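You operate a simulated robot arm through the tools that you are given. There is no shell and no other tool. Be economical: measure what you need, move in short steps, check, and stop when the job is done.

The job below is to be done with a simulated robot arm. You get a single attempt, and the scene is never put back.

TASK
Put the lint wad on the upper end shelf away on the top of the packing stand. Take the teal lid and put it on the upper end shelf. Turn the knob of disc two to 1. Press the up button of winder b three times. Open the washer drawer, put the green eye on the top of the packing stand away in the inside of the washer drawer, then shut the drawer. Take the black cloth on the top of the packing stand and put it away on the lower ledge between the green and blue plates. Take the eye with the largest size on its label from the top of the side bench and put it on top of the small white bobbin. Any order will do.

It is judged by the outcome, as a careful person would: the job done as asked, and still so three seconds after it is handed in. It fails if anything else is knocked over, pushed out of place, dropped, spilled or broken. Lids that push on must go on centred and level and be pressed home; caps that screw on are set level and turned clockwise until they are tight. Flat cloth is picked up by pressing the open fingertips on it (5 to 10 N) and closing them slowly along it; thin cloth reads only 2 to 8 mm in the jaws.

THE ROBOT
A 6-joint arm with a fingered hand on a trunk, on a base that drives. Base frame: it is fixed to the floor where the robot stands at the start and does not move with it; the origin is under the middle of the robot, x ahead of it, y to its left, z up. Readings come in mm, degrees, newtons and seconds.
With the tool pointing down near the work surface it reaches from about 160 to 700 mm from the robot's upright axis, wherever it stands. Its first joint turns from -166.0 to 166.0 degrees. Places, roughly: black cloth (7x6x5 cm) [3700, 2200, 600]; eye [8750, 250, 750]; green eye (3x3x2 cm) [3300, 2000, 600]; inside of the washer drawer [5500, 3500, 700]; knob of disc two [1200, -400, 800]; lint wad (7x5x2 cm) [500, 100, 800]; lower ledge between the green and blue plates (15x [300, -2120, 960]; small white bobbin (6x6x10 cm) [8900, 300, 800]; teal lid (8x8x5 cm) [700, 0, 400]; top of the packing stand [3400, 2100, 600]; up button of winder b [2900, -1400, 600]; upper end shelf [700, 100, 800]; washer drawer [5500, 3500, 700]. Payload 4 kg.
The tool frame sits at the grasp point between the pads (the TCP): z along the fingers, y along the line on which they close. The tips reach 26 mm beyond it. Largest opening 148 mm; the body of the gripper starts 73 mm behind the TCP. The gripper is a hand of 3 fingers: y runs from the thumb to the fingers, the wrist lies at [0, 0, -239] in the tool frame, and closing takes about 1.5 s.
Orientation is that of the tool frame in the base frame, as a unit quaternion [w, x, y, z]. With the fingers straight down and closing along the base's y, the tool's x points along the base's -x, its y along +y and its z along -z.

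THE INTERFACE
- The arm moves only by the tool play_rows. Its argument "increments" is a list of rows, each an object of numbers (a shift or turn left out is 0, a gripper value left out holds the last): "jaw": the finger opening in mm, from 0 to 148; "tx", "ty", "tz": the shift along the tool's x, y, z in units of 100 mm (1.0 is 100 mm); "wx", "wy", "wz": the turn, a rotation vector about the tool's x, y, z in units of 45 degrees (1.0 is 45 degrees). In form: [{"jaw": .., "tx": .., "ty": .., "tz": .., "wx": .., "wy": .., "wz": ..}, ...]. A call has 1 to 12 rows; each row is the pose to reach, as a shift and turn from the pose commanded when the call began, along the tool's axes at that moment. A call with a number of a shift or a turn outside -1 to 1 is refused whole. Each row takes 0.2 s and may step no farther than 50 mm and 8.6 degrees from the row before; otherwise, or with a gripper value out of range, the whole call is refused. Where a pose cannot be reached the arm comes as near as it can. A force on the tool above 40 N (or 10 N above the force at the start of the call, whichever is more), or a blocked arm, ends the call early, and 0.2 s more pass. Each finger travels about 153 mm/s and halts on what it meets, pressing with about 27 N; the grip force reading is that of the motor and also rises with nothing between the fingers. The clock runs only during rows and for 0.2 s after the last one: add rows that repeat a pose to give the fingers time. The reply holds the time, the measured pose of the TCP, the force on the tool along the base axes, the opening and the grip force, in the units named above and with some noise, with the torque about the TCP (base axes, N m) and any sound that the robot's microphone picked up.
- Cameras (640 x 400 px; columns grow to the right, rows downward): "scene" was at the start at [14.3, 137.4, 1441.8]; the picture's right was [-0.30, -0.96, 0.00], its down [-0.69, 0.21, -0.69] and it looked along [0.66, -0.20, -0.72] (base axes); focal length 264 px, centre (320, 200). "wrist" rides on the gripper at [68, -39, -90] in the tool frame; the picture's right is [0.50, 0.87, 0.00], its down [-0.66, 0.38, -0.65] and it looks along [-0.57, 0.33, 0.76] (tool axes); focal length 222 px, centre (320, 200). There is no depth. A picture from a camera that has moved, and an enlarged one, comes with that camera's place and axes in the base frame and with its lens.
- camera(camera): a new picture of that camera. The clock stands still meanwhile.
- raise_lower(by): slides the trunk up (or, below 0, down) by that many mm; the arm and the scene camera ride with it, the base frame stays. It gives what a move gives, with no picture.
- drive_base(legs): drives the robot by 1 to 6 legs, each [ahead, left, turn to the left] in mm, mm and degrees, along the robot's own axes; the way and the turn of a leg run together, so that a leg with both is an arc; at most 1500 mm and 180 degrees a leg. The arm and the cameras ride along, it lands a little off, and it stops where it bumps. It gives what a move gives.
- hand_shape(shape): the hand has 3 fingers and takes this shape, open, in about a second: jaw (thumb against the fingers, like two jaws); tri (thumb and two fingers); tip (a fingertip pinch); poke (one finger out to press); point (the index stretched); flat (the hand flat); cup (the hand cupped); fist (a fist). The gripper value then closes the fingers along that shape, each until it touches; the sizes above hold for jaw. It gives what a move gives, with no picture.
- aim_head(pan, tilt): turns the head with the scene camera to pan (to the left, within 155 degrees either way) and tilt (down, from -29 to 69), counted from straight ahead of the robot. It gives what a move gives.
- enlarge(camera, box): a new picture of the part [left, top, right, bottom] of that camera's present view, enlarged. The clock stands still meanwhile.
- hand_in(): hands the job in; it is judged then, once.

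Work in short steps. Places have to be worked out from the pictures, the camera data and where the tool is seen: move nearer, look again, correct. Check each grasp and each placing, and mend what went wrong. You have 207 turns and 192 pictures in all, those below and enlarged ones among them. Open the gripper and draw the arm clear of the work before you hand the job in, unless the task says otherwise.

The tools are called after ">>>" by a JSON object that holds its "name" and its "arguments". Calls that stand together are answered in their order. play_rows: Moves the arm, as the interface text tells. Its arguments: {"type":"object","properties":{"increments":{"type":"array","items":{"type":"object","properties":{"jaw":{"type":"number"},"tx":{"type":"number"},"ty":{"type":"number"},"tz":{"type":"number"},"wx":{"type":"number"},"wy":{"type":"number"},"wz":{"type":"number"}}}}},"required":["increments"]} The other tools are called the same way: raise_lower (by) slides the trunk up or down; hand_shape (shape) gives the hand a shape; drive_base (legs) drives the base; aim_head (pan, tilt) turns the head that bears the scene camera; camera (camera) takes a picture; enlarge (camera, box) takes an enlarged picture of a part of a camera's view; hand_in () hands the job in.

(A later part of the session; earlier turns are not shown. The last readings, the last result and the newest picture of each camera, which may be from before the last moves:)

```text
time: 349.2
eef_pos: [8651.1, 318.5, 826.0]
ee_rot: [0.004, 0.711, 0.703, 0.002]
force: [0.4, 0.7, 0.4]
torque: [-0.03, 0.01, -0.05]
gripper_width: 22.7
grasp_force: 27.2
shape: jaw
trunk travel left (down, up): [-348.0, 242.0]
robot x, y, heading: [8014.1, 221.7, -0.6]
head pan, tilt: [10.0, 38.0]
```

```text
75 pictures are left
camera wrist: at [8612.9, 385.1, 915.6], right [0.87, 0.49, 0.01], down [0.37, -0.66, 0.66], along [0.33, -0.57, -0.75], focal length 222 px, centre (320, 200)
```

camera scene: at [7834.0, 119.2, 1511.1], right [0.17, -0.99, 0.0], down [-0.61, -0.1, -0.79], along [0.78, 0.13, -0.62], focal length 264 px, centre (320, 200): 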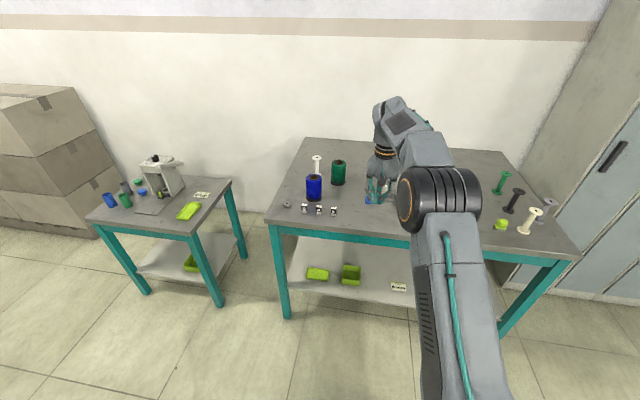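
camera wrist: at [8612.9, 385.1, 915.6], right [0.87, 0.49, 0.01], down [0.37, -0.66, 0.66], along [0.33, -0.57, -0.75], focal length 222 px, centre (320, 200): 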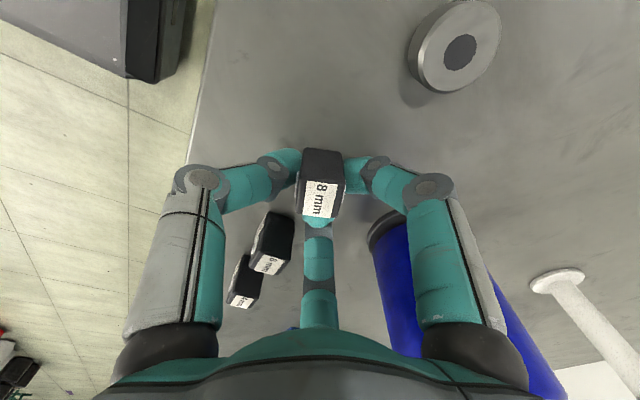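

Gripped at 22.7 mm. Lift 165 with the trunk, then drive 272 ahead to the white bobbin (top ≈[8923, 320, 898]).

>>> {"name": "raise_lower", "arguments": {"by": 165}}

>>> {"name": "drive_base", "arguments": {"legs": [[230, 5, 0]]}}

>>> {"name": "camera", "arguments": {"camera": "wrist"}}

>>> {"name": "aim_head", "arguments": {"pan": 15, "tilt": 45}}

>>> {"name": "camera", "arguments": {"camera": "scene"}}

```text
time: 351.1
eef_pos: [8651.6, 317.5, 990.8]
ee_rot: [0.003, 0.711, 0.703, 0.002]
force: [-0.5, 0.8, -0.1]
torque: [0.0, 0.04, 0.02]
gripper_width: 22.6
grasp_force: 27.2
shape: jaw
trunk travel left (down, up): [-513.0, 77.0]
robot x, y, heading: [8012.6, 221.1, -0.5]
head pan, tilt: [10.0, 38.0]
```

```text
time: 352.8
eef_pos: [8882.9, 322.3, 990.5]
ee_rot: [0.003, 0.71, 0.704, 0.002]
force: [0.4, -0.5, -0.6]
torque: [0.01, 0.01, -0.02]
gripper_width: 22.4
grasp_force: 27.5
shape: jaw
trunk travel left (down, up): [-513.0, 77.0]
robot x, y, heading: [8247.4, 226.7, -0.4]
head pan, tilt: [10.0, 38.0]
```

```text
74 pictures are left
camera wrist: at [8844.2, 390.0, 1080.5], right [0.87, 0.49, 0.01], down [0.37, -0.66, 0.66], along [0.33, -0.57, -0.75], focal length 222 px, centre (320, 200)
```

wrist: 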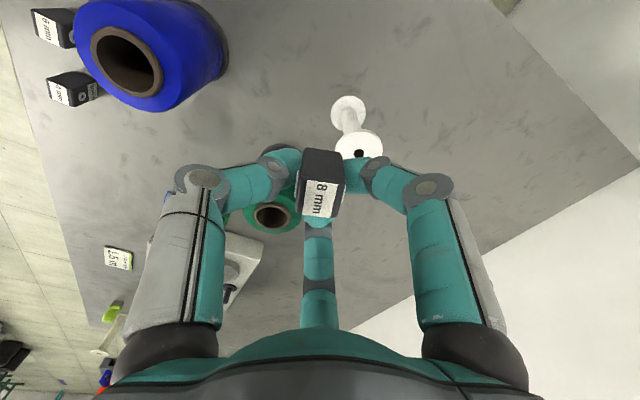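

```text
time: 353.5
eef_pos: [8882.7, 323.1, 991.7]
ee_rot: [0.004, 0.71, 0.704, 0.003]
force: [0.1, -0.1, 0.5]
torque: [0.03, 0.0, -0.01]
gripper_width: 22.8
grasp_force: 26.7
shape: jaw
trunk travel left (down, up): [-513.0, 77.0]
robot x, y, heading: [8245.0, 226.7, -0.5]
head pan, tilt: [15.0, 45.0]
```

```text
73 pictures are left
camera scene: at [8263.7, 406.9, 1556.5], right [0.25, -0.97, 0.0], down [-0.68, -0.18, -0.71], along [0.68, 0.18, -0.71], focal length 264 px, centre (320, 200)
```

scene: 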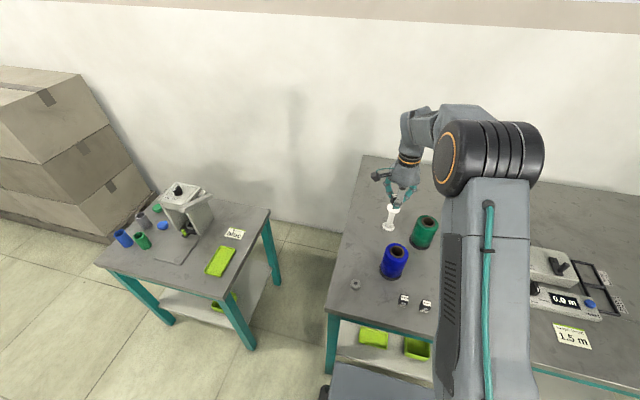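

Bobbin top ≈[8922, 325, 898]. Move 40 ahead with the arm and come down to just above.

>>> {"name": "play_rows", "arguments": {"increments": [{"ty": 0.2}, {"ty": 0.4, "tx": 0.0}, {"ty": 0.4, "tz": 0.2}, {"ty": 0.4, "tz": 0.4}, {"ty": 0.4, "tz": 0.52}, {"ty": 0.4, "tz": 0.52}]}}

>>> {"name": "camera", "arguments": {"camera": "wrist"}}

>>> {"name": "enlarge", "arguments": {"camera": "scene", "box": [340, 130, 460, 250]}}

```text
time: 354.9
eef_pos: [8922.8, 322.3, 939.3]
ee_rot: [0.004, 0.711, 0.703, 0.002]
force: [-0.4, 0.6, -0.5]
torque: [0.02, 0.03, -0.01]
gripper_width: 22.8
grasp_force: 26.9
shape: jaw
trunk travel left (down, up): [-513.0, 77.0]
robot x, y, heading: [8247.9, 226.9, -0.3]
head pan, tilt: [15.0, 45.0]
```

```text
72 pictures are left
camera wrist: at [8884.7, 389.7, 1028.7], right [0.87, 0.49, 0.01], down [0.37, -0.66, 0.66], along [0.33, -0.57, -0.75], focal length 222 px, centre (320, 200)
```

wrist: 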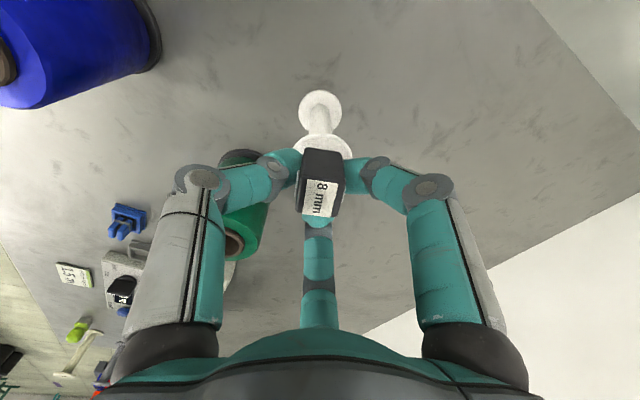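

```text
3.33 times, centred on (400, 190) of scene
camera zoom: at [8263.7, 406.9, 1556.5], right [0.25, -0.97, 0.0], down [-0.68, -0.18, -0.71], along [0.68, 0.18, -0.71], focal length 882 px, centre (53, 233)
```

zoom: 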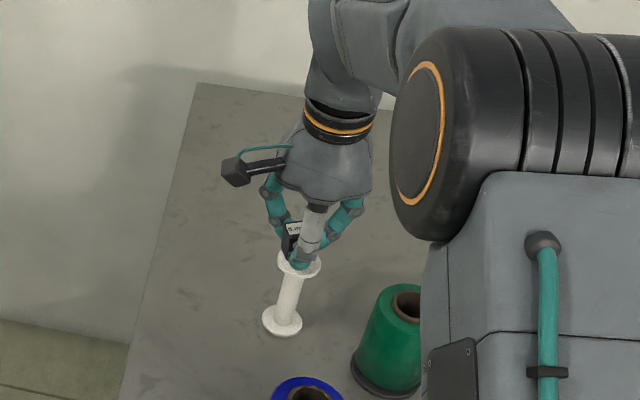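

Base flange gives the bobbin axis ≈[8926, 321]; I'm within 3 mm. Lower gently to contact.

>>> {"name": "play_rows", "arguments": {"increments": [{"ty": 0.03, "tx": -0.02, "tz": 0.03}, {"ty": 0.03, "tx": -0.02, "tz": 0.06}, {"ty": 0.03, "tx": -0.02, "tz": 0.08}, {"ty": 0.03, "tx": -0.02, "tz": 0.1}, {"ty": 0.03, "tx": -0.02, "tz": 0.12}]}}

```text
time: 356.1
eef_pos: [8927.4, 320.6, 928.9]
ee_rot: [0.003, 0.71, 0.704, 0.002]
force: [-0.3, 0.0, -0.4]
torque: [0.0, -0.01, 0.0]
gripper_width: 22.8
grasp_force: 26.7
shape: jaw
trunk travel left (down, up): [-513.0, 77.0]
robot x, y, heading: [8244.1, 224.1, -0.4]
head pan, tilt: [15.0, 45.0]
```

>>> {"name": "play_rows", "arguments": {"increments": [{"tz": 0.015}, {"tz": 0.03}, {"tz": 0.045}, {"tz": 0.06}, {"tz": 0.075}]}}

>>> {"name": "camera", "arguments": {"camera": "wrist"}}

```text
time: 357.3
eef_pos: [8925.4, 319.5, 925.1]
ee_rot: [0.006, 0.71, 0.704, 0.004]
force: [-4.2, -0.8, 35.6]
torque: [0.07, 0.64, 0.02]
gripper_width: 24.5
grasp_force: 26.7
shape: jaw
trunk travel left (down, up): [-513.0, 77.0]
robot x, y, heading: [8244.9, 225.7, -0.3]
head pan, tilt: [15.0, 45.0]
```

```text
70 pictures are left
camera wrist: at [8885.6, 387.4, 1013.4], right [0.87, 0.49, 0.01], down [0.36, -0.66, 0.66], along [0.33, -0.57, -0.75], focal length 222 px, centre (320, 200)
```

wrist: 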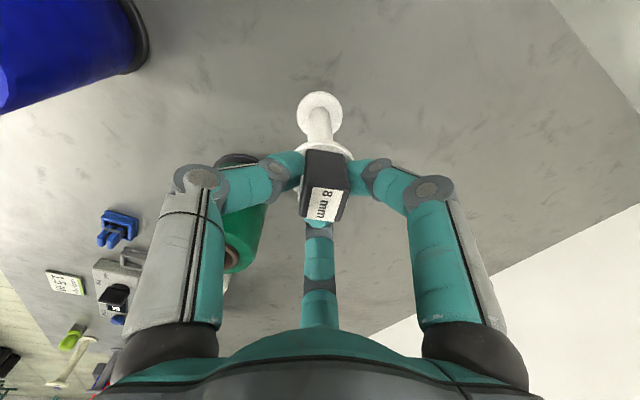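

In contact. Relieve ~2 mm and open gently, then rise.

>>> {"name": "play_rows", "arguments": {"increments": [{"tz": -0.02}, {"tz": -0.02, "jaw": 26}, {"tz": -0.02, "jaw": 30}, {"tz": -0.02, "jaw": 36}, {"tz": -0.02, "jaw": 45}, {"tz": -0.02, "jaw": 50}, {"tz": -0.2, "jaw": 50}, {"tz": -0.5, "jaw": 50}, {"tz": -0.9, "jaw": 50}]}}

>>> {"name": "camera", "arguments": {"camera": "wrist"}}

```text
time: 359.3
eef_pos: [8924.6, 320.5, 1010.6]
ee_rot: [0.003, 0.71, 0.704, 0.002]
force: [0.0, -0.6, 0.4]
torque: [0.01, 0.02, -0.01]
gripper_width: 49.9
grasp_force: 0.0
shape: jaw
trunk travel left (down, up): [-513.0, 77.0]
robot x, y, heading: [8248.1, 226.5, -0.4]
head pan, tilt: [15.0, 45.0]
```

```text
69 pictures are left
camera wrist: at [8885.5, 387.6, 1100.1], right [0.87, 0.49, 0.01], down [0.37, -0.66, 0.66], along [0.33, -0.57, -0.75], focal length 222 px, centre (320, 200)
```

wrist: 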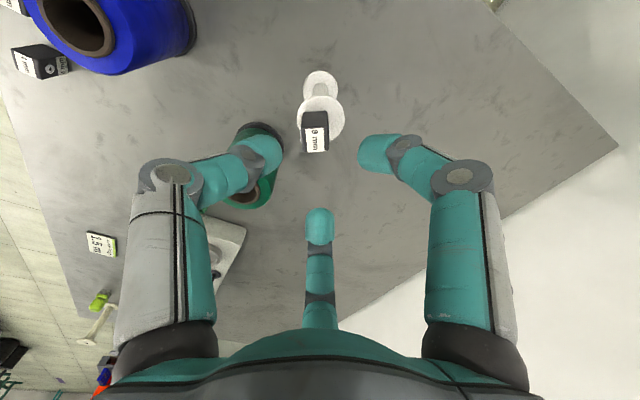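

The 8 mm eye stands on the white bobbin. Retreat and drive back to the packing stand for the cloth.

>>> {"name": "drive_base", "arguments": {"legs": [[-400, 0, 0], [-450, 1300, 0], [-450, 1300, 0], [0, 0, -179.5], [1500, 0, 0], [1450, 0, 0]]}}

>>> {"name": "aim_head", "arguments": {"pan": 20, "tilt": 25}}

>>> {"name": "camera", "arguments": {"camera": "scene"}}

```text
time: 396.1
eef_pos: [3284.7, 2682.5, 1011.5]
ee_rot: [0.003, 0.719, -0.695, -0.003]
force: [-0.5, 0.3, -0.3]
torque: [-0.01, 0.0, -0.01]
gripper_width: 49.8
grasp_force: 0.1
shape: jaw
trunk travel left (down, up): [-513.0, 77.0]
robot x, y, heading: [3959.1, 2805.4, -178.0]
head pan, tilt: [15.0, 45.0]
```

```text
time: 396.9
eef_pos: [3286.0, 2683.8, 1010.8]
ee_rot: [0.003, 0.719, -0.695, -0.004]
force: [-0.2, 0.0, 0.2]
torque: [0.0, 0.01, 0.01]
gripper_width: 49.8
grasp_force: 0.0
shape: jaw
trunk travel left (down, up): [-513.0, 77.0]
robot x, y, heading: [3958.2, 2802.3, -178.2]
head pan, tilt: [20.0, 25.0]
```

```text
68 pictures are left
camera scene: at [3937.0, 2612.2, 1587.0], right [-0.37, 0.93, 0.0], down [0.39, 0.16, -0.91], along [-0.84, -0.34, -0.42], focal length 264 px, centre (320, 200)
```

scene: 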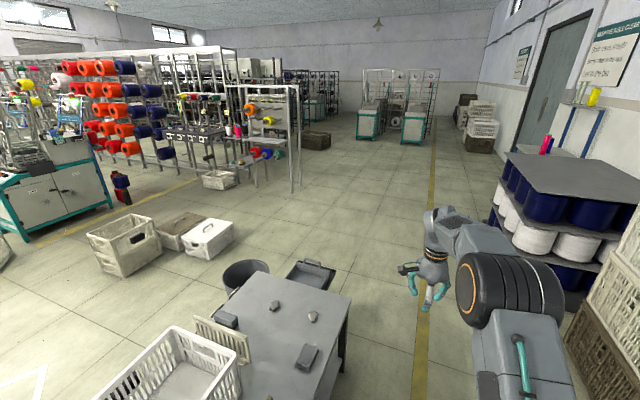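

Continue to x≈3605 and turn to face the stand.

>>> {"name": "drive_base", "arguments": {"legs": [[350, -65, 0], [0, 0, 88.3]]}}

>>> {"name": "camera", "arguments": {"camera": "wrist"}}

>>> {"name": "aim_head", "arguments": {"pan": 20, "tilt": 50}}

>>> {"name": "camera", "arguments": {"camera": "scene"}}

```text
time: 403.0
eef_pos: [3710.0, 2179.0, 1011.3]
ee_rot: [0.004, 1.0, 0.0, -0.001]
force: [0.2, 1.0, -0.6]
torque: [0.01, -0.02, 0.0]
gripper_width: 49.6
grasp_force: 0.0
shape: jaw
trunk travel left (down, up): [-513.0, 77.0]
robot x, y, heading: [3609.5, 2857.7, -89.8]
head pan, tilt: [20.0, 25.0]
```

```text
67 pictures are left
camera wrist: at [3778.0, 2218.9, 1100.1], right [0.5, -0.87, 0.01], down [-0.65, -0.37, 0.66], along [-0.57, -0.33, -0.75], focal length 222 px, centre (320, 200)
```

wrist: 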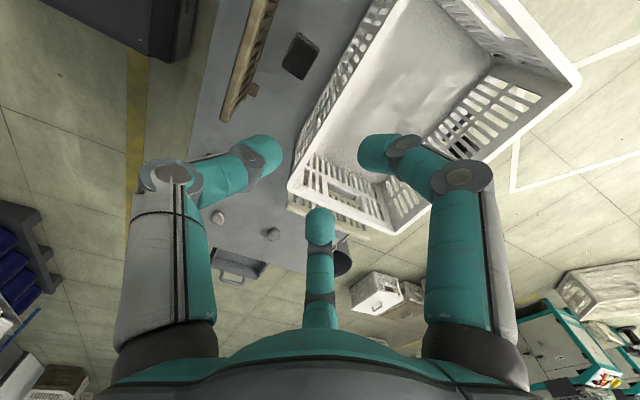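

```text
time: 403.9
eef_pos: [3710.2, 2179.7, 1010.5]
ee_rot: [0.005, 1.0, 0.0, -0.001]
force: [0.0, 0.0, -0.3]
torque: [-0.01, -0.01, -0.04]
gripper_width: 49.5
grasp_force: 0.0
shape: jaw
trunk travel left (down, up): [-513.0, 77.0]
robot x, y, heading: [3610.1, 2856.7, -89.9]
head pan, tilt: [20.0, 50.0]
```

```text
66 pictures are left
camera scene: at [3793.4, 2845.3, 1549.6], right [-0.94, -0.34, 0.0], down [-0.26, 0.72, -0.64], along [0.22, -0.6, -0.77], focal length 264 px, centre (320, 200)
```

scene: 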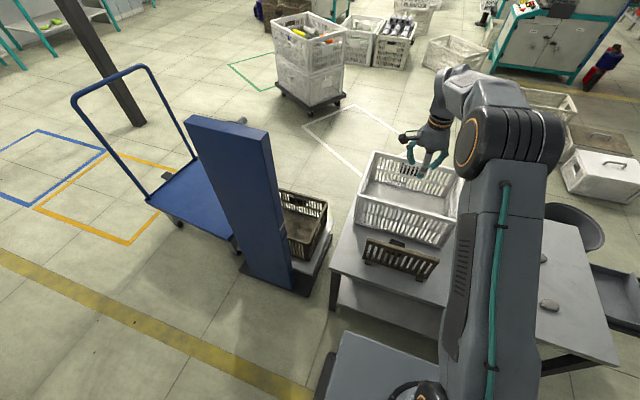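

>>> {"name": "enlarge", "arguments": {"camera": "wrist", "box": [200, 0, 380, 110]}}

>>> {"name": "enlarge", "arguments": {"camera": "scene", "box": [340, 140, 480, 290]}}

```text
3.56 times, centred on (290, 55) of wrist
camera zoom: at [3778.0, 2219.0, 1100.1], right [0.5, -0.87, 0.01], down [-0.65, -0.37, 0.66], along [-0.57, -0.33, -0.75], focal length 790 px, centre (427, 716)
```

zoom: 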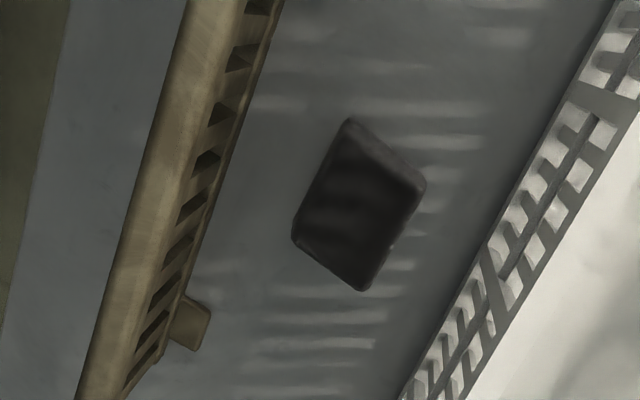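

```text
2.67 times, centred on (410, 215) of scene
camera zoom: at [3793.4, 2845.3, 1549.6], right [-0.94, -0.34, 0.0], down [-0.26, 0.72, -0.64], along [0.22, -0.6, -0.77], focal length 705 px, centre (80, 160)
```

zoom: 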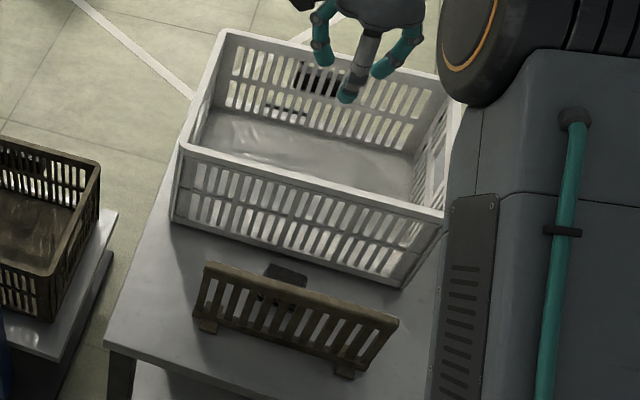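

The black cloth is a pad ≈[3692, 2215], top ≈600, in a channel between fence (y 2290, top 643) and crate (rim y 2156). I'll turn +90° (thumb at +X, camera over the crate side), lean the hand 20° toward the fence, and come down.

>>> {"name": "play_rows", "arguments": {"increments": [{"wz": 0.167, "jaw": 78}, {"wz": 0.333}, {"wz": 0.5}, {"wz": 0.667}, {"wz": 0.833}, {"wz": 1.0}]}}

>>> {"name": "play_rows", "arguments": {"increments": [{"wz": 0.167}, {"wz": 0.333}, {"wz": 0.5}, {"wz": 0.667}, {"wz": 0.833}, {"wz": 1.0}]}}

>>> {"name": "play_rows", "arguments": {"increments": [{"wy": 0.15}, {"wy": 0.3}, {"wy": 0.44}]}}

>>> {"name": "drive_base", "arguments": {"legs": [[-47, -18, 0]]}}

>>> {"name": "raise_lower", "arguments": {"by": -260}}

>>> {"name": "camera", "arguments": {"camera": "wrist"}}

```text
time: 405.3
eef_pos: [3710.8, 2180.2, 1010.6]
ee_rot: [0.004, 0.924, -0.383, 0.001]
force: [-0.4, -0.1, 0.3]
torque: [0.0, 0.01, -0.02]
gripper_width: 77.5
grasp_force: 0.0
shape: jaw
trunk travel left (down, up): [-513.0, 77.0]
robot x, y, heading: [3608.9, 2855.2, -89.9]
head pan, tilt: [20.0, 50.0]
```

```text
time: 406.7
eef_pos: [3709.8, 2179.8, 1011.5]
ee_rot: [-0.003, -0.707, 0.708, -0.002]
force: [0.9, 0.4, 0.0]
torque: [-0.02, 0.01, -0.02]
gripper_width: 77.2
grasp_force: 0.1
shape: jaw
trunk travel left (down, up): [-513.0, 77.0]
robot x, y, heading: [3608.8, 2858.3, -89.9]
head pan, tilt: [20.0, 50.0]
```

```text
time: 407.5
eef_pos: [3710.1, 2180.1, 1010.5]
ee_rot: [-0.126, -0.695, 0.697, -0.124]
force: [0.6, 0.3, -0.2]
torque: [0.0, 0.0, 0.01]
gripper_width: 77.5
grasp_force: 0.0
shape: jaw
trunk travel left (down, up): [-513.0, 77.0]
robot x, y, heading: [3606.5, 2862.3, -89.5]
head pan, tilt: [20.0, 50.0]
```

```text
time: 408.4
eef_pos: [3692.7, 2227.1, 1010.8]
ee_rot: [0.125, 0.697, -0.695, 0.124]
force: [0.1, 0.5, -0.1]
torque: [-0.01, 0.01, -0.01]
gripper_width: 77.4
grasp_force: 0.1
shape: jaw
trunk travel left (down, up): [-513.0, 77.0]
robot x, y, heading: [3593.4, 2907.5, -89.9]
head pan, tilt: [20.0, 50.0]
```

```text
time: 411.1
eef_pos: [3691.8, 2227.1, 750.9]
ee_rot: [0.126, 0.696, -0.696, 0.124]
force: [-0.8, 0.2, 1.1]
torque: [0.0, 0.02, 0.03]
gripper_width: 77.3
grasp_force: 0.0
shape: jaw
trunk travel left (down, up): [-253.0, 337.0]
robot x, y, heading: [3587.6, 2905.8, -89.6]
head pan, tilt: [20.0, 50.0]
```

```text
63 pictures are left
camera wrist: at [3731.7, 2194.2, 858.5], right [-0.87, -0.47, 0.18], down [-0.38, 0.84, 0.39], along [-0.33, 0.27, -0.91], focal length 222 px, centre (320, 200)
```

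wrist: 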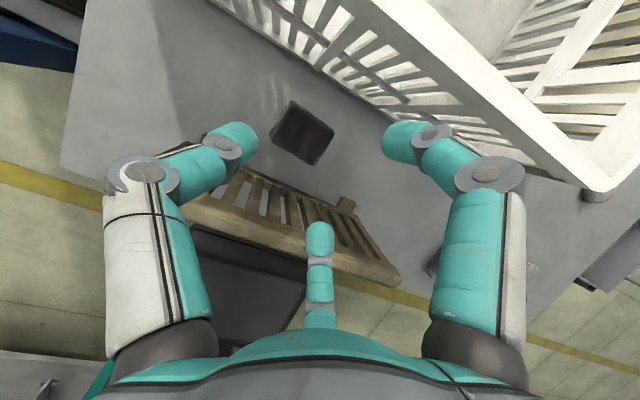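

Cloth ≈[3693, 2206]. Shift 12 toward the crate, lower 115 with trunk, look.

>>> {"name": "drive_base", "arguments": {"legs": [[12, 0, 0]]}}

>>> {"name": "raise_lower", "arguments": {"by": -110}}

>>> {"name": "camera", "arguments": {"camera": "wrist"}}

```text
time: 411.8
eef_pos: [3692.7, 2215.2, 752.0]
ee_rot: [0.125, 0.696, -0.696, 0.124]
force: [0.4, -1.1, 0.2]
torque: [-0.01, -0.01, -0.03]
gripper_width: 77.6
grasp_force: 0.0
shape: jaw
trunk travel left (down, up): [-253.0, 337.0]
robot x, y, heading: [3589.4, 2891.9, -89.5]
head pan, tilt: [20.0, 50.0]
```

```text
time: 413.2
eef_pos: [3692.4, 2214.7, 641.3]
ee_rot: [0.125, 0.696, -0.696, 0.123]
force: [0.4, -1.7, 0.0]
torque: [-0.01, 0.0, -0.01]
gripper_width: 77.6
grasp_force: 0.0
shape: jaw
trunk travel left (down, up): [-143.0, 447.0]
robot x, y, heading: [3587.9, 2893.2, -89.9]
head pan, tilt: [20.0, 50.0]
```

```text
62 pictures are left
camera wrist: at [3731.7, 2181.9, 748.4], right [-0.87, -0.47, 0.18], down [-0.38, 0.84, 0.39], along [-0.33, 0.27, -0.91], focal length 222 px, centre (320, 200)
```

wrist: 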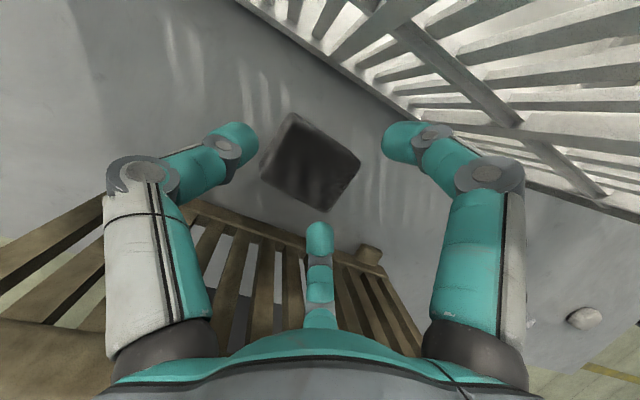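

Well placed. Descend 42 mm straight down and check force.

>>> {"name": "play_rows", "arguments": {"increments": [{"tz": 0.1, "tx": -0.036, "ty": -0.03}, {"tz": 0.2, "tx": -0.073, "ty": -0.03}, {"tz": 0.3, "tx": -0.11, "ty": -0.03}, {"tz": 0.36, "tx": -0.132, "ty": -0.03}, {"tz": 0.4, "tx": -0.147, "ty": -0.03}, {"tz": 0.4, "tx": -0.147, "ty": -0.03}]}}

>>> {"name": "camera", "arguments": {"camera": "wrist"}}

```text
time: 414.6
eef_pos: [3694.5, 2214.3, 597.7]
ee_rot: [0.125, 0.697, -0.695, 0.125]
force: [-0.2, -0.1, 0.3]
torque: [0.05, -0.02, -0.01]
gripper_width: 77.5
grasp_force: 0.1
shape: jaw
trunk travel left (down, up): [-143.0, 447.0]
robot x, y, heading: [3588.6, 2892.5, -89.7]
head pan, tilt: [20.0, 50.0]
```

```text
61 pictures are left
camera wrist: at [3735.2, 2181.3, 705.5], right [-0.87, -0.47, 0.18], down [-0.38, 0.84, 0.39], along [-0.33, 0.27, -0.91], focal length 222 px, centre (320, 200)
```

wrist: 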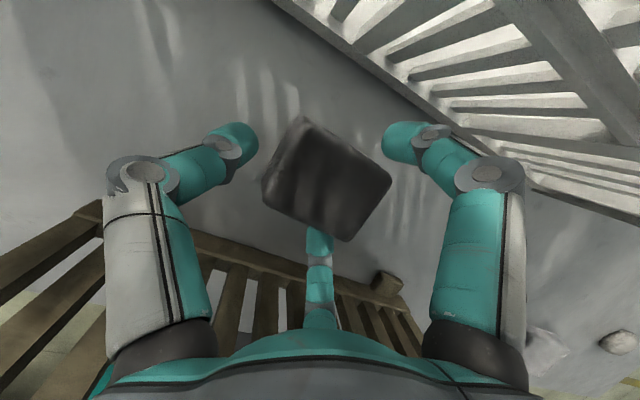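

Fingers surround the pad. Close slowly.

>>> {"name": "play_rows", "arguments": {"increments": [{"jaw": 68}, {"jaw": 60}, {"jaw": 52}, {"jaw": 44}, {"jaw": 36}, {"jaw": 28}, {"jaw": 20}, {"jaw": 20}, {"jaw": 20}]}}

>>> {"name": "camera", "arguments": {"camera": "wrist"}}

```text
time: 416.6
eef_pos: [3695.8, 2215.5, 598.9]
ee_rot: [0.126, 0.696, -0.696, 0.125]
force: [3.0, 0.5, 7.9]
torque: [0.22, 0.04, -0.12]
gripper_width: 55.3
grasp_force: 27.2
shape: jaw
trunk travel left (down, up): [-143.0, 447.0]
robot x, y, heading: [3590.5, 2893.1, -89.8]
head pan, tilt: [20.0, 50.0]
```

```text
60 pictures are left
camera wrist: at [3735.3, 2181.5, 706.3], right [-0.87, -0.47, 0.18], down [-0.38, 0.84, 0.39], along [-0.33, 0.27, -0.91], focal length 222 px, centre (320, 200)
```

wrist: 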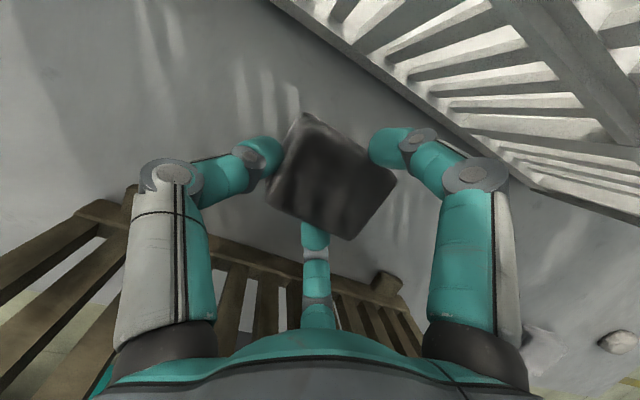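

Gripped at 55 mm, 27 N. Lift with the trunk.

>>> {"name": "raise_lower", "arguments": {"by": 60}}

>>> {"name": "raise_lower", "arguments": {"by": 320}}

>>> {"name": "camera", "arguments": {"camera": "wrist"}}

```text
time: 417.6
eef_pos: [3695.6, 2214.7, 658.2]
ee_rot: [0.125, 0.697, -0.695, 0.125]
force: [-0.1, 0.5, 0.3]
torque: [0.03, 0.02, -0.01]
gripper_width: 54.0
grasp_force: 26.9
shape: jaw
trunk travel left (down, up): [-203.0, 387.0]
robot x, y, heading: [3592.6, 2893.2, -89.9]
head pan, tilt: [20.0, 50.0]
```

```text
time: 420.8
eef_pos: [3695.7, 2215.2, 978.6]
ee_rot: [0.124, 0.697, -0.696, 0.124]
force: [-0.3, -0.2, 0.3]
torque: [0.02, -0.01, -0.01]
gripper_width: 53.8
grasp_force: 27.1
shape: jaw
trunk travel left (down, up): [-523.0, 67.0]
robot x, y, heading: [3588.1, 2892.3, -89.6]
head pan, tilt: [20.0, 50.0]
```

```text
59 pictures are left
camera wrist: at [3735.2, 2181.2, 1085.7], right [-0.87, -0.47, 0.18], down [-0.38, 0.84, 0.39], along [-0.33, 0.27, -0.91], focal length 222 px, centre (320, 200)
```

wrist: 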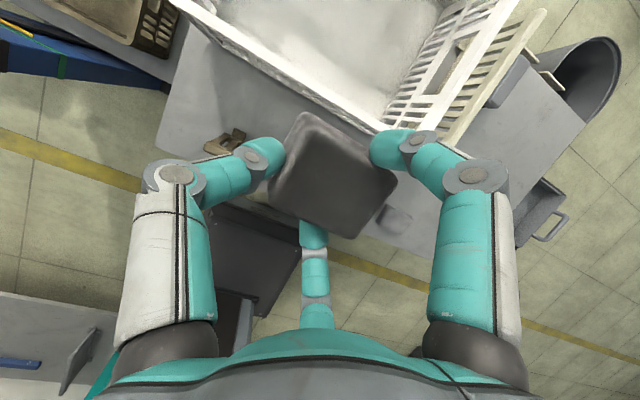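

Cloth is held. Drive (facing −Y) back along the aisle to x≈−470.

>>> {"name": "drive_base", "arguments": {"legs": [[0, -1350, 0], [0, -1350, 0], [0, -1350, 0]]}}

>>> {"name": "aim_head", "arguments": {"pan": 10, "tilt": 20}}

>>> {"name": "camera", "arguments": {"camera": "scene"}}

```text
time: 440.0
eef_pos: [-317.9, 2240.2, 977.7]
ee_rot: [-0.127, -0.688, 0.704, -0.122]
force: [-0.2, -1.0, -0.3]
torque: [-0.04, 0.02, -0.01]
gripper_width: 53.8
grasp_force: 27.3
shape: jaw
trunk travel left (down, up): [-523.0, 67.0]
robot x, y, heading: [-405.1, 2918.1, -91.3]
head pan, tilt: [20.0, 50.0]
```

```text
time: 441.0
eef_pos: [-316.8, 2241.5, 978.2]
ee_rot: [-0.127, -0.688, 0.704, -0.123]
force: [0.6, 0.1, -0.8]
torque: [-0.02, -0.01, 0.01]
gripper_width: 54.1
grasp_force: 26.9
shape: jaw
trunk travel left (down, up): [-523.0, 67.0]
robot x, y, heading: [-407.5, 2919.2, -91.4]
head pan, tilt: [10.0, 20.0]
```

```text
58 pictures are left
camera scene: at [-230.4, 2885.8, 1605.1], right [-0.99, -0.15, 0.0], down [-0.05, 0.34, -0.94], along [0.14, -0.93, -0.34], focal length 264 px, centre (320, 200)
```

scene: 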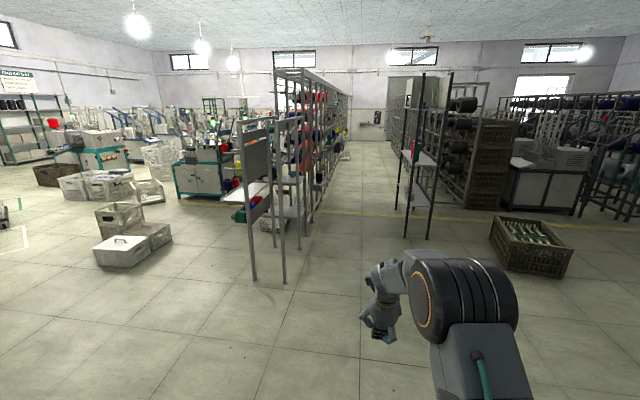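

The aisle is clear. Drive down it to y≈−1400 and look at the ledge.

>>> {"name": "drive_base", "arguments": {"legs": [[0, 0, 1.4], [1500, 0, 0], [1500, 0, 0], [1300, 0, 0]]}}

>>> {"name": "aim_head", "arguments": {"pan": 45, "tilt": 28}}

>>> {"name": "camera", "arguments": {"camera": "scene"}}

```text
time: 461.8
eef_pos: [-309.3, -2038.7, 978.7]
ee_rot: [0.124, 0.697, -0.696, 0.124]
force: [0.0, -0.3, -0.1]
torque: [0.03, 0.01, -0.02]
gripper_width: 54.0
grasp_force: 27.1
shape: jaw
trunk travel left (down, up): [-523.0, 67.0]
robot x, y, heading: [-414.8, -1360.0, -89.7]
head pan, tilt: [10.0, 20.0]
```

```text
time: 462.9
eef_pos: [-309.1, -2037.8, 977.9]
ee_rot: [0.124, 0.696, -0.696, 0.124]
force: [0.3, 1.5, -0.7]
torque: [-0.03, 0.05, 0.0]
gripper_width: 53.8
grasp_force: 27.3
shape: jaw
trunk travel left (down, up): [-523.0, 67.0]
robot x, y, heading: [-415.9, -1358.9, -89.5]
head pan, tilt: [45.0, 28.0]
```

```text
57 pictures are left
camera scene: at [-190.6, -1364.2, 1592.3], right [-0.71, -0.71, 0.0], down [-0.33, 0.33, -0.88], along [0.63, -0.62, -0.47], focal length 264 px, centre (320, 200)
```

scene: 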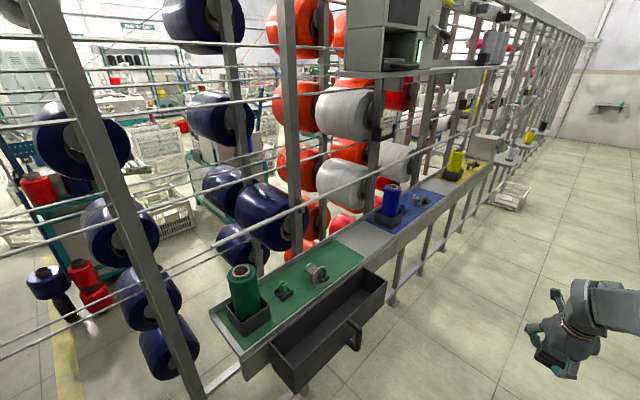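

The gap between green and blue plates ≈[280, −2110, 960]. Retract and raise the hand, go to y≈−2226 further from the creel, then turn to face it.

>>> {"name": "play_rows", "arguments": {"increments": [{"tx": -0.18, "tz": -0.22}, {"tx": -0.36, "tz": -0.45}, {"tx": -0.55, "tz": -0.68}, {"tx": -0.73, "tz": -0.91}]}}

>>> {"name": "play_rows", "arguments": {"increments": [{"tx": -0.18, "tz": -0.22}, {"tx": -0.36, "tz": -0.45}, {"tx": -0.55, "tz": -0.68}, {"tx": -0.73, "tz": -0.91}]}}

>>> {"name": "drive_base", "arguments": {"legs": [[860, -120, 0], [0, 0, 89.5]]}}

>>> {"name": "aim_head", "arguments": {"pan": 0, "tilt": 35}}

>>> {"name": "camera", "arguments": {"camera": "scene"}}

>>> {"name": "camera", "arguments": {"camera": "wrist"}}

```text
time: 463.9
eef_pos: [-309.8, -1938.3, 1037.2]
ee_rot: [0.125, 0.697, -0.695, 0.125]
force: [-0.2, -0.4, -0.5]
torque: [0.0, 0.03, 0.0]
gripper_width: 53.6
grasp_force: 26.8
shape: jaw
trunk travel left (down, up): [-523.0, 67.0]
robot x, y, heading: [-413.8, -1359.6, -89.8]
head pan, tilt: [45.0, 28.0]
```

```text
time: 464.9
eef_pos: [-310.0, -1837.7, 1099.7]
ee_rot: [0.125, 0.696, -0.696, 0.125]
force: [0.1, -0.1, -0.7]
torque: [-0.02, 0.03, 0.03]
gripper_width: 54.0
grasp_force: 26.9
shape: jaw
trunk travel left (down, up): [-523.0, 67.0]
robot x, y, heading: [-414.5, -1361.8, -90.0]
head pan, tilt: [45.0, 28.0]
```

```text
time: 473.4
eef_pos: [-51.7, -2103.5, 1098.1]
ee_rot: [-0.004, 0.984, 0.023, 0.176]
force: [0.0, 0.3, -0.6]
torque: [0.02, 0.0, -0.01]
gripper_width: 53.6
grasp_force: 27.5
shape: jaw
trunk travel left (down, up): [-523.0, 67.0]
robot x, y, heading: [-521.9, -2232.8, 3.0]
head pan, tilt: [45.0, 28.0]
```

```text
time: 474.5
eef_pos: [-51.9, -2104.8, 1097.4]
ee_rot: [-0.003, 0.984, 0.023, 0.177]
force: [-0.3, 0.7, -0.6]
torque: [-0.01, -0.03, 0.0]
gripper_width: 53.5
grasp_force: 27.0
shape: jaw
trunk travel left (down, up): [-523.0, 67.0]
robot x, y, heading: [-524.3, -2229.5, 2.7]
head pan, tilt: [0.0, 35.0]
```

```text
56 pictures are left
camera scene: at [-506.7, -2067.6, 1581.3], right [0.05, -1.0, 0.0], down [-0.57, -0.03, -0.82], along [0.82, 0.04, -0.57], focal length 264 px, centre (320, 200)
```

scene: 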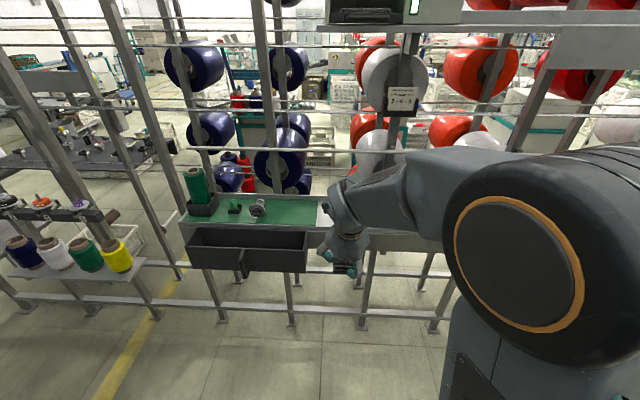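

```text
55 pictures are left
camera wrist: at [-21.5, -2064.5, 1205.7], right [0.51, -0.84, 0.18], down [-0.82, -0.42, 0.39], along [-0.25, -0.34, -0.91], focal length 222 px, centre (320, 200)
```

wrist: 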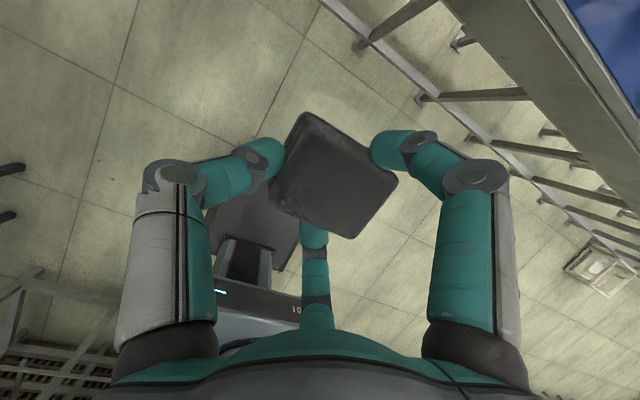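

Gap centre ≈y −2105 (green plate ends at −2029). Drive ahead 330 over the ledge and check.

>>> {"name": "drive_base", "arguments": {"legs": [[330, -17, 0]]}}

>>> {"name": "camera", "arguments": {"camera": "wrist"}}

>>> {"name": "aim_head", "arguments": {"pan": 0, "tilt": 48}}

>>> {"name": "camera", "arguments": {"camera": "scene"}}

```text
time: 476.7
eef_pos: [277.0, -2104.9, 1097.7]
ee_rot: [-0.003, 0.984, 0.023, 0.176]
force: [0.0, -0.3, -1.3]
torque: [-0.01, 0.0, -0.01]
gripper_width: 53.7
grasp_force: 27.2
shape: jaw
trunk travel left (down, up): [-523.0, 67.0]
robot x, y, heading: [-194.1, -2230.5, 2.6]
head pan, tilt: [0.0, 35.0]
```

```text
54 pictures are left
camera wrist: at [307.8, -2065.1, 1205.6], right [0.51, -0.84, 0.18], down [-0.82, -0.42, 0.39], along [-0.25, -0.34, -0.91], focal length 222 px, centre (320, 200)
```

wrist: 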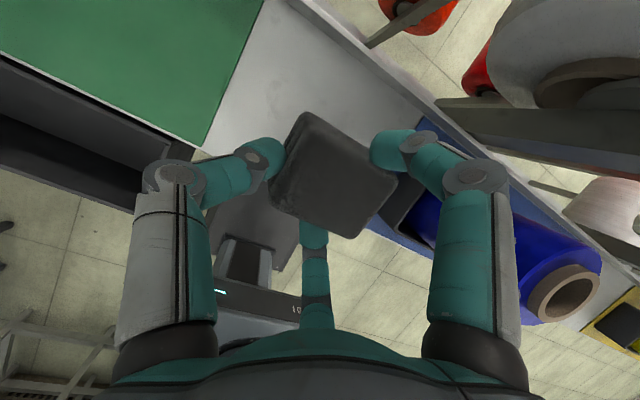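

```text
time: 477.4
eef_pos: [276.3, -2105.1, 1097.7]
ee_rot: [-0.004, 0.984, 0.023, 0.176]
force: [-0.1, 0.2, -1.1]
torque: [0.0, 0.01, 0.02]
gripper_width: 53.5
grasp_force: 27.0
shape: jaw
trunk travel left (down, up): [-523.0, 67.0]
robot x, y, heading: [-196.2, -2233.4, 2.7]
head pan, tilt: [0.0, 48.0]
```

```text
53 pictures are left
camera scene: at [-186.7, -2069.1, 1562.4], right [0.05, -1.0, 0.0], down [-0.74, -0.04, -0.67], along [0.67, 0.03, -0.74], focal length 264 px, centre (320, 200)
```

scene: 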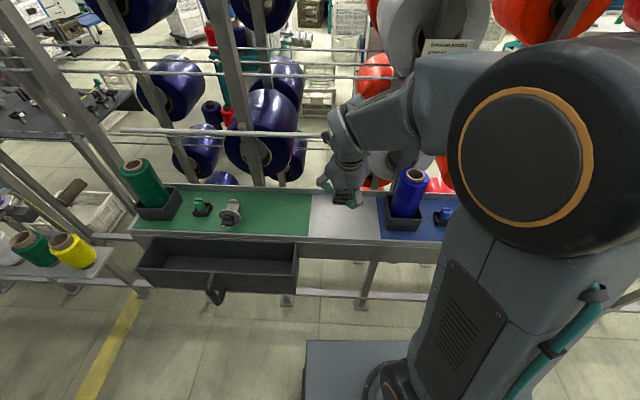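

Gap y −2018…−2226, ledge x 223–389: target cloth centre ≈[303, −2122]. Move and lower to z≈1028.

>>> {"name": "play_rows", "arguments": {"increments": [{"tx": 0.12, "ty": 0.1, "tz": 0.06}, {"tx": 0.1, "ty": 0.18, "tz": 0.2}, {"tx": 0.03, "ty": 0.18, "tz": 0.4}, {"tx": -0.03, "ty": 0.18, "tz": 0.58}, {"tx": -0.08, "ty": 0.18, "tz": 0.716}, {"tx": -0.08, "ty": 0.18, "tz": 0.716}]}}

>>> {"name": "play_rows", "arguments": {"increments": [{"tx": -0.014, "tz": 0.038}, {"tx": -0.028, "tz": 0.075}, {"tx": -0.042, "tz": 0.113}, {"tx": -0.055, "tz": 0.15}, {"tx": -0.066, "tz": 0.18}, {"tx": -0.077, "tz": 0.21}]}}

>>> {"name": "camera", "arguments": {"camera": "wrist"}}

```text
time: 478.8
eef_pos: [294.9, -2123.8, 1026.2]
ee_rot: [-0.003, 0.984, 0.023, 0.177]
force: [-0.4, 0.5, -0.1]
torque: [0.01, 0.02, -0.01]
gripper_width: 53.2
grasp_force: 26.9
shape: jaw
trunk travel left (down, up): [-523.0, 67.0]
robot x, y, heading: [-196.1, -2232.4, 2.8]
head pan, tilt: [0.0, 48.0]
```

```text
time: 480.2
eef_pos: [295.0, -2122.4, 1005.1]
ee_rot: [-0.002, 0.984, 0.023, 0.176]
force: [-1.0, -0.6, -0.3]
torque: [-0.01, 0.0, -0.01]
gripper_width: 53.5
grasp_force: 27.4
shape: jaw
trunk travel left (down, up): [-523.0, 67.0]
robot x, y, heading: [-191.9, -2233.4, 2.8]
head pan, tilt: [0.0, 48.0]
```

```text
52 pictures are left
camera wrist: at [326.0, -2082.8, 1113.0], right [0.51, -0.84, 0.18], down [-0.82, -0.42, 0.39], along [-0.25, -0.34, -0.91], focal length 222 px, centre (320, 200)
```

wrist: 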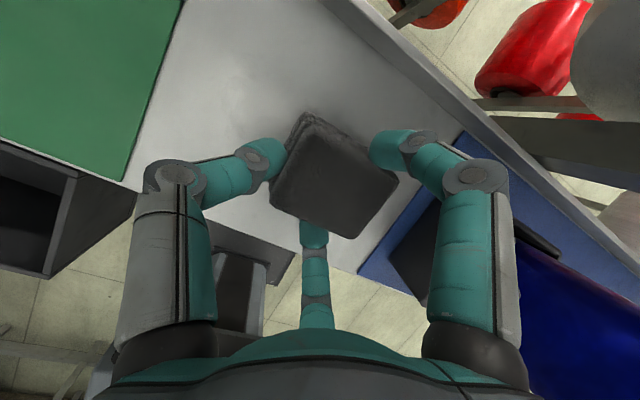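

Continue lowering to contact.

>>> {"name": "play_rows", "arguments": {"increments": [{"tx": -0.014, "tz": 0.038}, {"tx": -0.028, "tz": 0.075}, {"tx": -0.042, "tz": 0.113}, {"tx": -0.055, "tz": 0.15}, {"tx": -0.066, "tz": 0.18}, {"tx": -0.077, "tz": 0.21}, {"tx": -0.09, "tz": 0.245}]}}

```text
time: 481.7
eef_pos: [295.7, -2121.6, 987.4]
ee_rot: [-0.004, 0.983, 0.024, 0.181]
force: [-6.4, 2.8, 22.9]
torque: [-0.03, 0.69, 0.01]
gripper_width: 53.0
grasp_force: 26.9
shape: jaw
trunk travel left (down, up): [-523.0, 67.0]
robot x, y, heading: [-194.4, -2230.3, 2.7]
head pan, tilt: [0.0, 48.0]
stopped in row 7: the force on the tool passed its limit at 43 N (the readings are from after the stop); the commanded pose is now the measured one
```

Contact. Ease up 2 mm, open slowly, then withdraw upward.

>>> {"name": "play_rows", "arguments": {"increments": [{"tz": -0.02}, {"tz": -0.02, "jaw": 58}, {"tz": -0.02, "jaw": 64}, {"tz": -0.02, "jaw": 70}, {"tz": -0.02, "jaw": 75}, {"tz": -0.02, "jaw": 75}, {"tz": -0.2, "jaw": 75}, {"tz": -0.5, "jaw": 75}, {"tz": -0.9, "jaw": 75}]}}

>>> {"name": "camera", "arguments": {"camera": "wrist"}}

>>> {"name": "camera", "arguments": {"camera": "scene"}}

```text
time: 483.7
eef_pos: [264.0, -2124.9, 1069.2]
ee_rot: [-0.005, 0.984, 0.024, 0.179]
force: [1.0, 0.8, -0.1]
torque: [0.0, 0.01, 0.0]
gripper_width: 75.0
grasp_force: 0.1
shape: jaw
trunk travel left (down, up): [-523.0, 67.0]
robot x, y, heading: [-196.9, -2233.7, 2.8]
head pan, tilt: [0.0, 48.0]
```

```text
51 pictures are left
camera wrist: at [294.7, -2084.7, 1177.1], right [0.51, -0.84, 0.18], down [-0.82, -0.42, 0.38], along [-0.25, -0.34, -0.91], focal length 222 px, centre (320, 200)
```

wrist: 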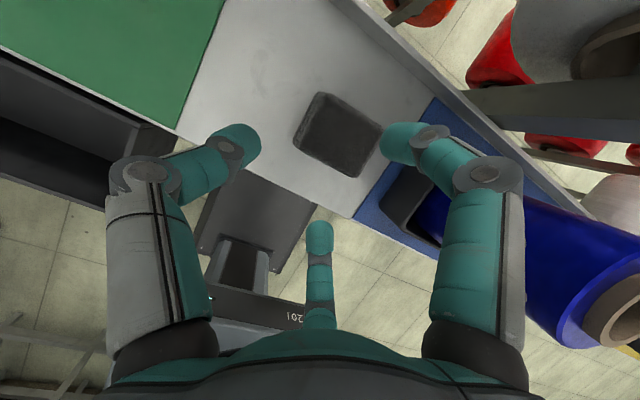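

```text
50 pictures are left
camera scene: at [-187.0, -2069.1, 1562.3], right [0.05, -1.0, 0.0], down [-0.74, -0.04, -0.67], along [0.67, 0.03, -0.74], focal length 264 px, centre (320, 200)
```

scene: 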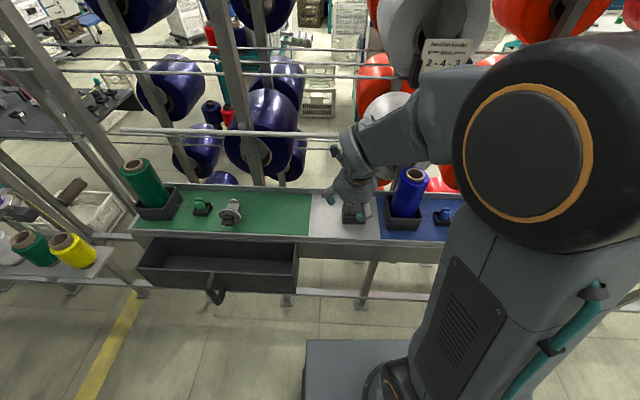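

The cloth rests on the bare ledge between the green and blue plates. Now the knob and the winder: back off, go up the aisle and around the frame.

>>> {"name": "drive_base", "arguments": {"legs": [[-280, 0, 0], [0, 0, 87], [1500, 0, 0], [1500, 0, 0], [620, 0, 0], [0, 0, -90]]}}

>>> {"name": "drive_base", "arguments": {"legs": [[1450, 0, 0], [0, 0, -60]]}}

>>> {"name": "aim_head", "arguments": {"pan": 10, "tilt": 20}}

>>> {"name": "camera", "arguments": {"camera": "scene"}}

```text
time: 510.4
eef_pos: [14.6, 1518.2, 1069.0]
ee_rot: [-0.003, 0.984, 0.015, 0.178]
force: [0.5, 0.0, -1.1]
torque: [0.0, 0.0, 0.01]
gripper_width: 75.3
grasp_force: 0.1
shape: jaw
trunk travel left (down, up): [-523.0, 67.0]
robot x, y, heading: [-450.6, 1422.8, 1.7]
head pan, tilt: [0.0, 48.0]
```

```text
time: 520.3
eef_pos: [1307.9, 1102.3, 1069.2]
ee_rot: [0.089, 0.854, -0.489, 0.155]
force: [-0.3, -0.2, 0.7]
torque: [0.0, 0.0, 0.02]
gripper_width: 74.9
grasp_force: 0.1
shape: jaw
trunk travel left (down, up): [-523.0, 67.0]
robot x, y, heading: [998.4, 1465.4, -59.3]
head pan, tilt: [0.0, 48.0]
```

```text
time: 521.2
eef_pos: [1307.9, 1103.0, 1069.2]
ee_rot: [0.089, 0.854, -0.489, 0.155]
force: [0.4, 0.0, -0.2]
torque: [0.0, 0.02, 0.03]
gripper_width: 75.0
grasp_force: 0.1
shape: jaw
trunk travel left (down, up): [-523.0, 67.0]
robot x, y, heading: [999.0, 1462.4, -59.5]
head pan, tilt: [10.0, 20.0]
```

```text
49 pictures are left
camera scene: at [1165.6, 1523.4, 1605.1], right [-0.76, -0.65, 0.0], down [-0.22, 0.26, -0.94], along [0.61, -0.71, -0.34], focal length 264 px, centre (320, 200)
```

scene: 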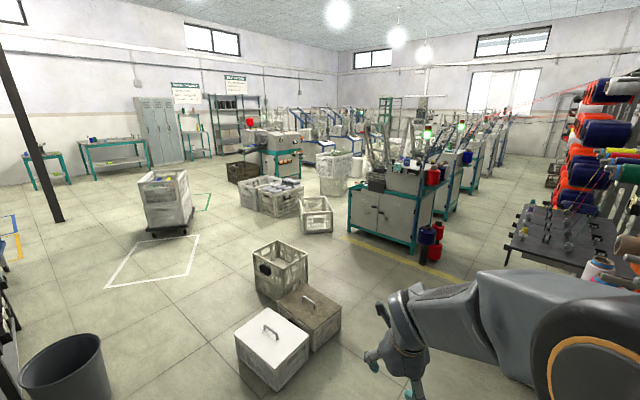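

The knob table's near edge is y≈−300, x 870–1215. Approach it facing −Y.

>>> {"name": "drive_base", "arguments": {"legs": [[0, 0, -30.5], [850, 60, 0]]}}

>>> {"name": "aim_head", "arguments": {"pan": 5, "tilt": 38}}

>>> {"name": "camera", "arguments": {"camera": "scene"}}

```text
time: 526.5
eef_pos: [1117.7, 261.1, 1066.1]
ee_rot: [-0.127, -0.684, 0.708, -0.122]
force: [-0.3, 0.4, 0.6]
torque: [0.02, -0.02, 0.0]
gripper_width: 75.1
grasp_force: 0.0
shape: jaw
trunk travel left (down, up): [-523.0, 67.0]
robot x, y, heading: [1051.4, 736.8, -91.5]
head pan, tilt: [10.0, 20.0]
stopped in leg 2: the robot was blocked; the commanded pose is now the measured one
```

```text
time: 527.3
eef_pos: [1116.9, 262.6, 1066.8]
ee_rot: [-0.127, -0.684, 0.707, -0.123]
force: [1.3, -0.8, 0.1]
torque: [-0.01, 0.0, 0.0]
gripper_width: 74.9
grasp_force: 0.0
shape: jaw
trunk travel left (down, up): [-523.0, 67.0]
robot x, y, heading: [1048.9, 736.7, -91.6]
head pan, tilt: [5.0, 38.0]
```

```text
48 pictures are left
camera scene: at [1213.3, 704.9, 1576.8], right [-1.0, -0.06, 0.0], down [-0.04, 0.61, -0.79], along [0.05, -0.79, -0.61], focal length 264 px, centre (320, 200)
```

scene: 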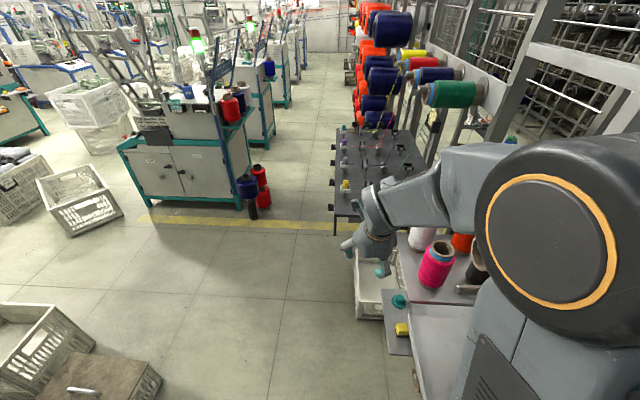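

Something low blocks on the right. Shift 650 left, then go ahead to y≈−350 beside the knob table, and look at it from +X.

>>> {"name": "drive_base", "arguments": {"legs": [[0, 0, 1.6], [0, 680, 0], [1080, 0, 0]]}}

>>> {"name": "aim_head", "arguments": {"pan": -70, "tilt": 40}}

>>> {"name": "camera", "arguments": {"camera": "scene"}}

>>> {"name": "aim_head", "arguments": {"pan": 35, "tilt": 25}}

>>> {"name": "camera", "arguments": {"camera": "scene"}}

```text
time: 528.0
eef_pos: [1117.2, 262.6, 1067.6]
ee_rot: [-0.127, -0.685, 0.707, -0.124]
force: [1.3, -0.1, -0.9]
torque: [0.02, 0.01, -0.02]
gripper_width: 75.1
grasp_force: 0.0
shape: jaw
trunk travel left (down, up): [-523.0, 67.0]
robot x, y, heading: [1048.5, 734.8, -91.6]
head pan, tilt: [5.0, 38.0]
stopped in leg 1: the robot was blocked; the commanded pose is now the measured one
```

```text
time: 529.5
eef_pos: [1117.1, 261.3, 1068.6]
ee_rot: [-0.127, -0.686, 0.706, -0.123]
force: [0.0, -0.2, 0.5]
torque: [-0.03, -0.03, -0.03]
gripper_width: 74.6
grasp_force: 0.0
shape: jaw
trunk travel left (down, up): [-523.0, 67.0]
robot x, y, heading: [1050.6, 735.8, -91.3]
head pan, tilt: [-70.0, 40.0]
```

```text
47 pictures are left
camera scene: at [1127.7, 764.2, 1573.8], right [-0.32, 0.95, 0.0], down [0.61, 0.2, -0.77], along [-0.73, -0.24, -0.64], focal length 264 px, centre (320, 200)
```

scene: 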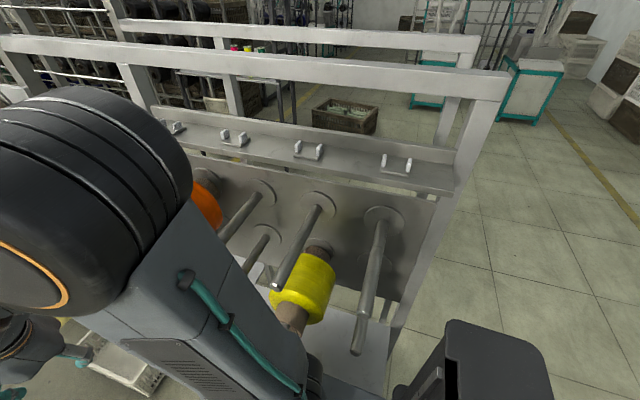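

```text
time: 531.3
eef_pos: [1118.2, 261.5, 1068.6]
ee_rot: [-0.127, -0.685, 0.707, -0.123]
force: [-0.4, -0.4, 0.0]
torque: [-0.02, 0.03, 0.02]
gripper_width: 74.9
grasp_force: 0.1
shape: jaw
trunk travel left (down, up): [-523.0, 67.0]
robot x, y, heading: [1045.8, 739.2, -91.8]
head pan, tilt: [35.0, 25.0]
```

```text
46 pictures are left
camera scene: at [1259.0, 714.1, 1597.1], right [-0.84, -0.55, 0.0], down [-0.23, 0.35, -0.91], along [0.5, -0.76, -0.42], focal length 264 px, centre (320, 200)
```

scene: 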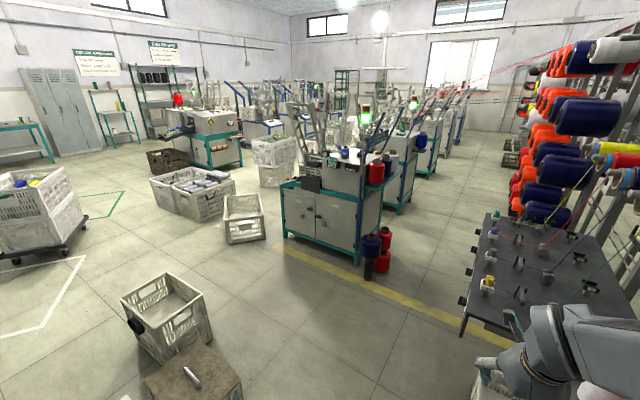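

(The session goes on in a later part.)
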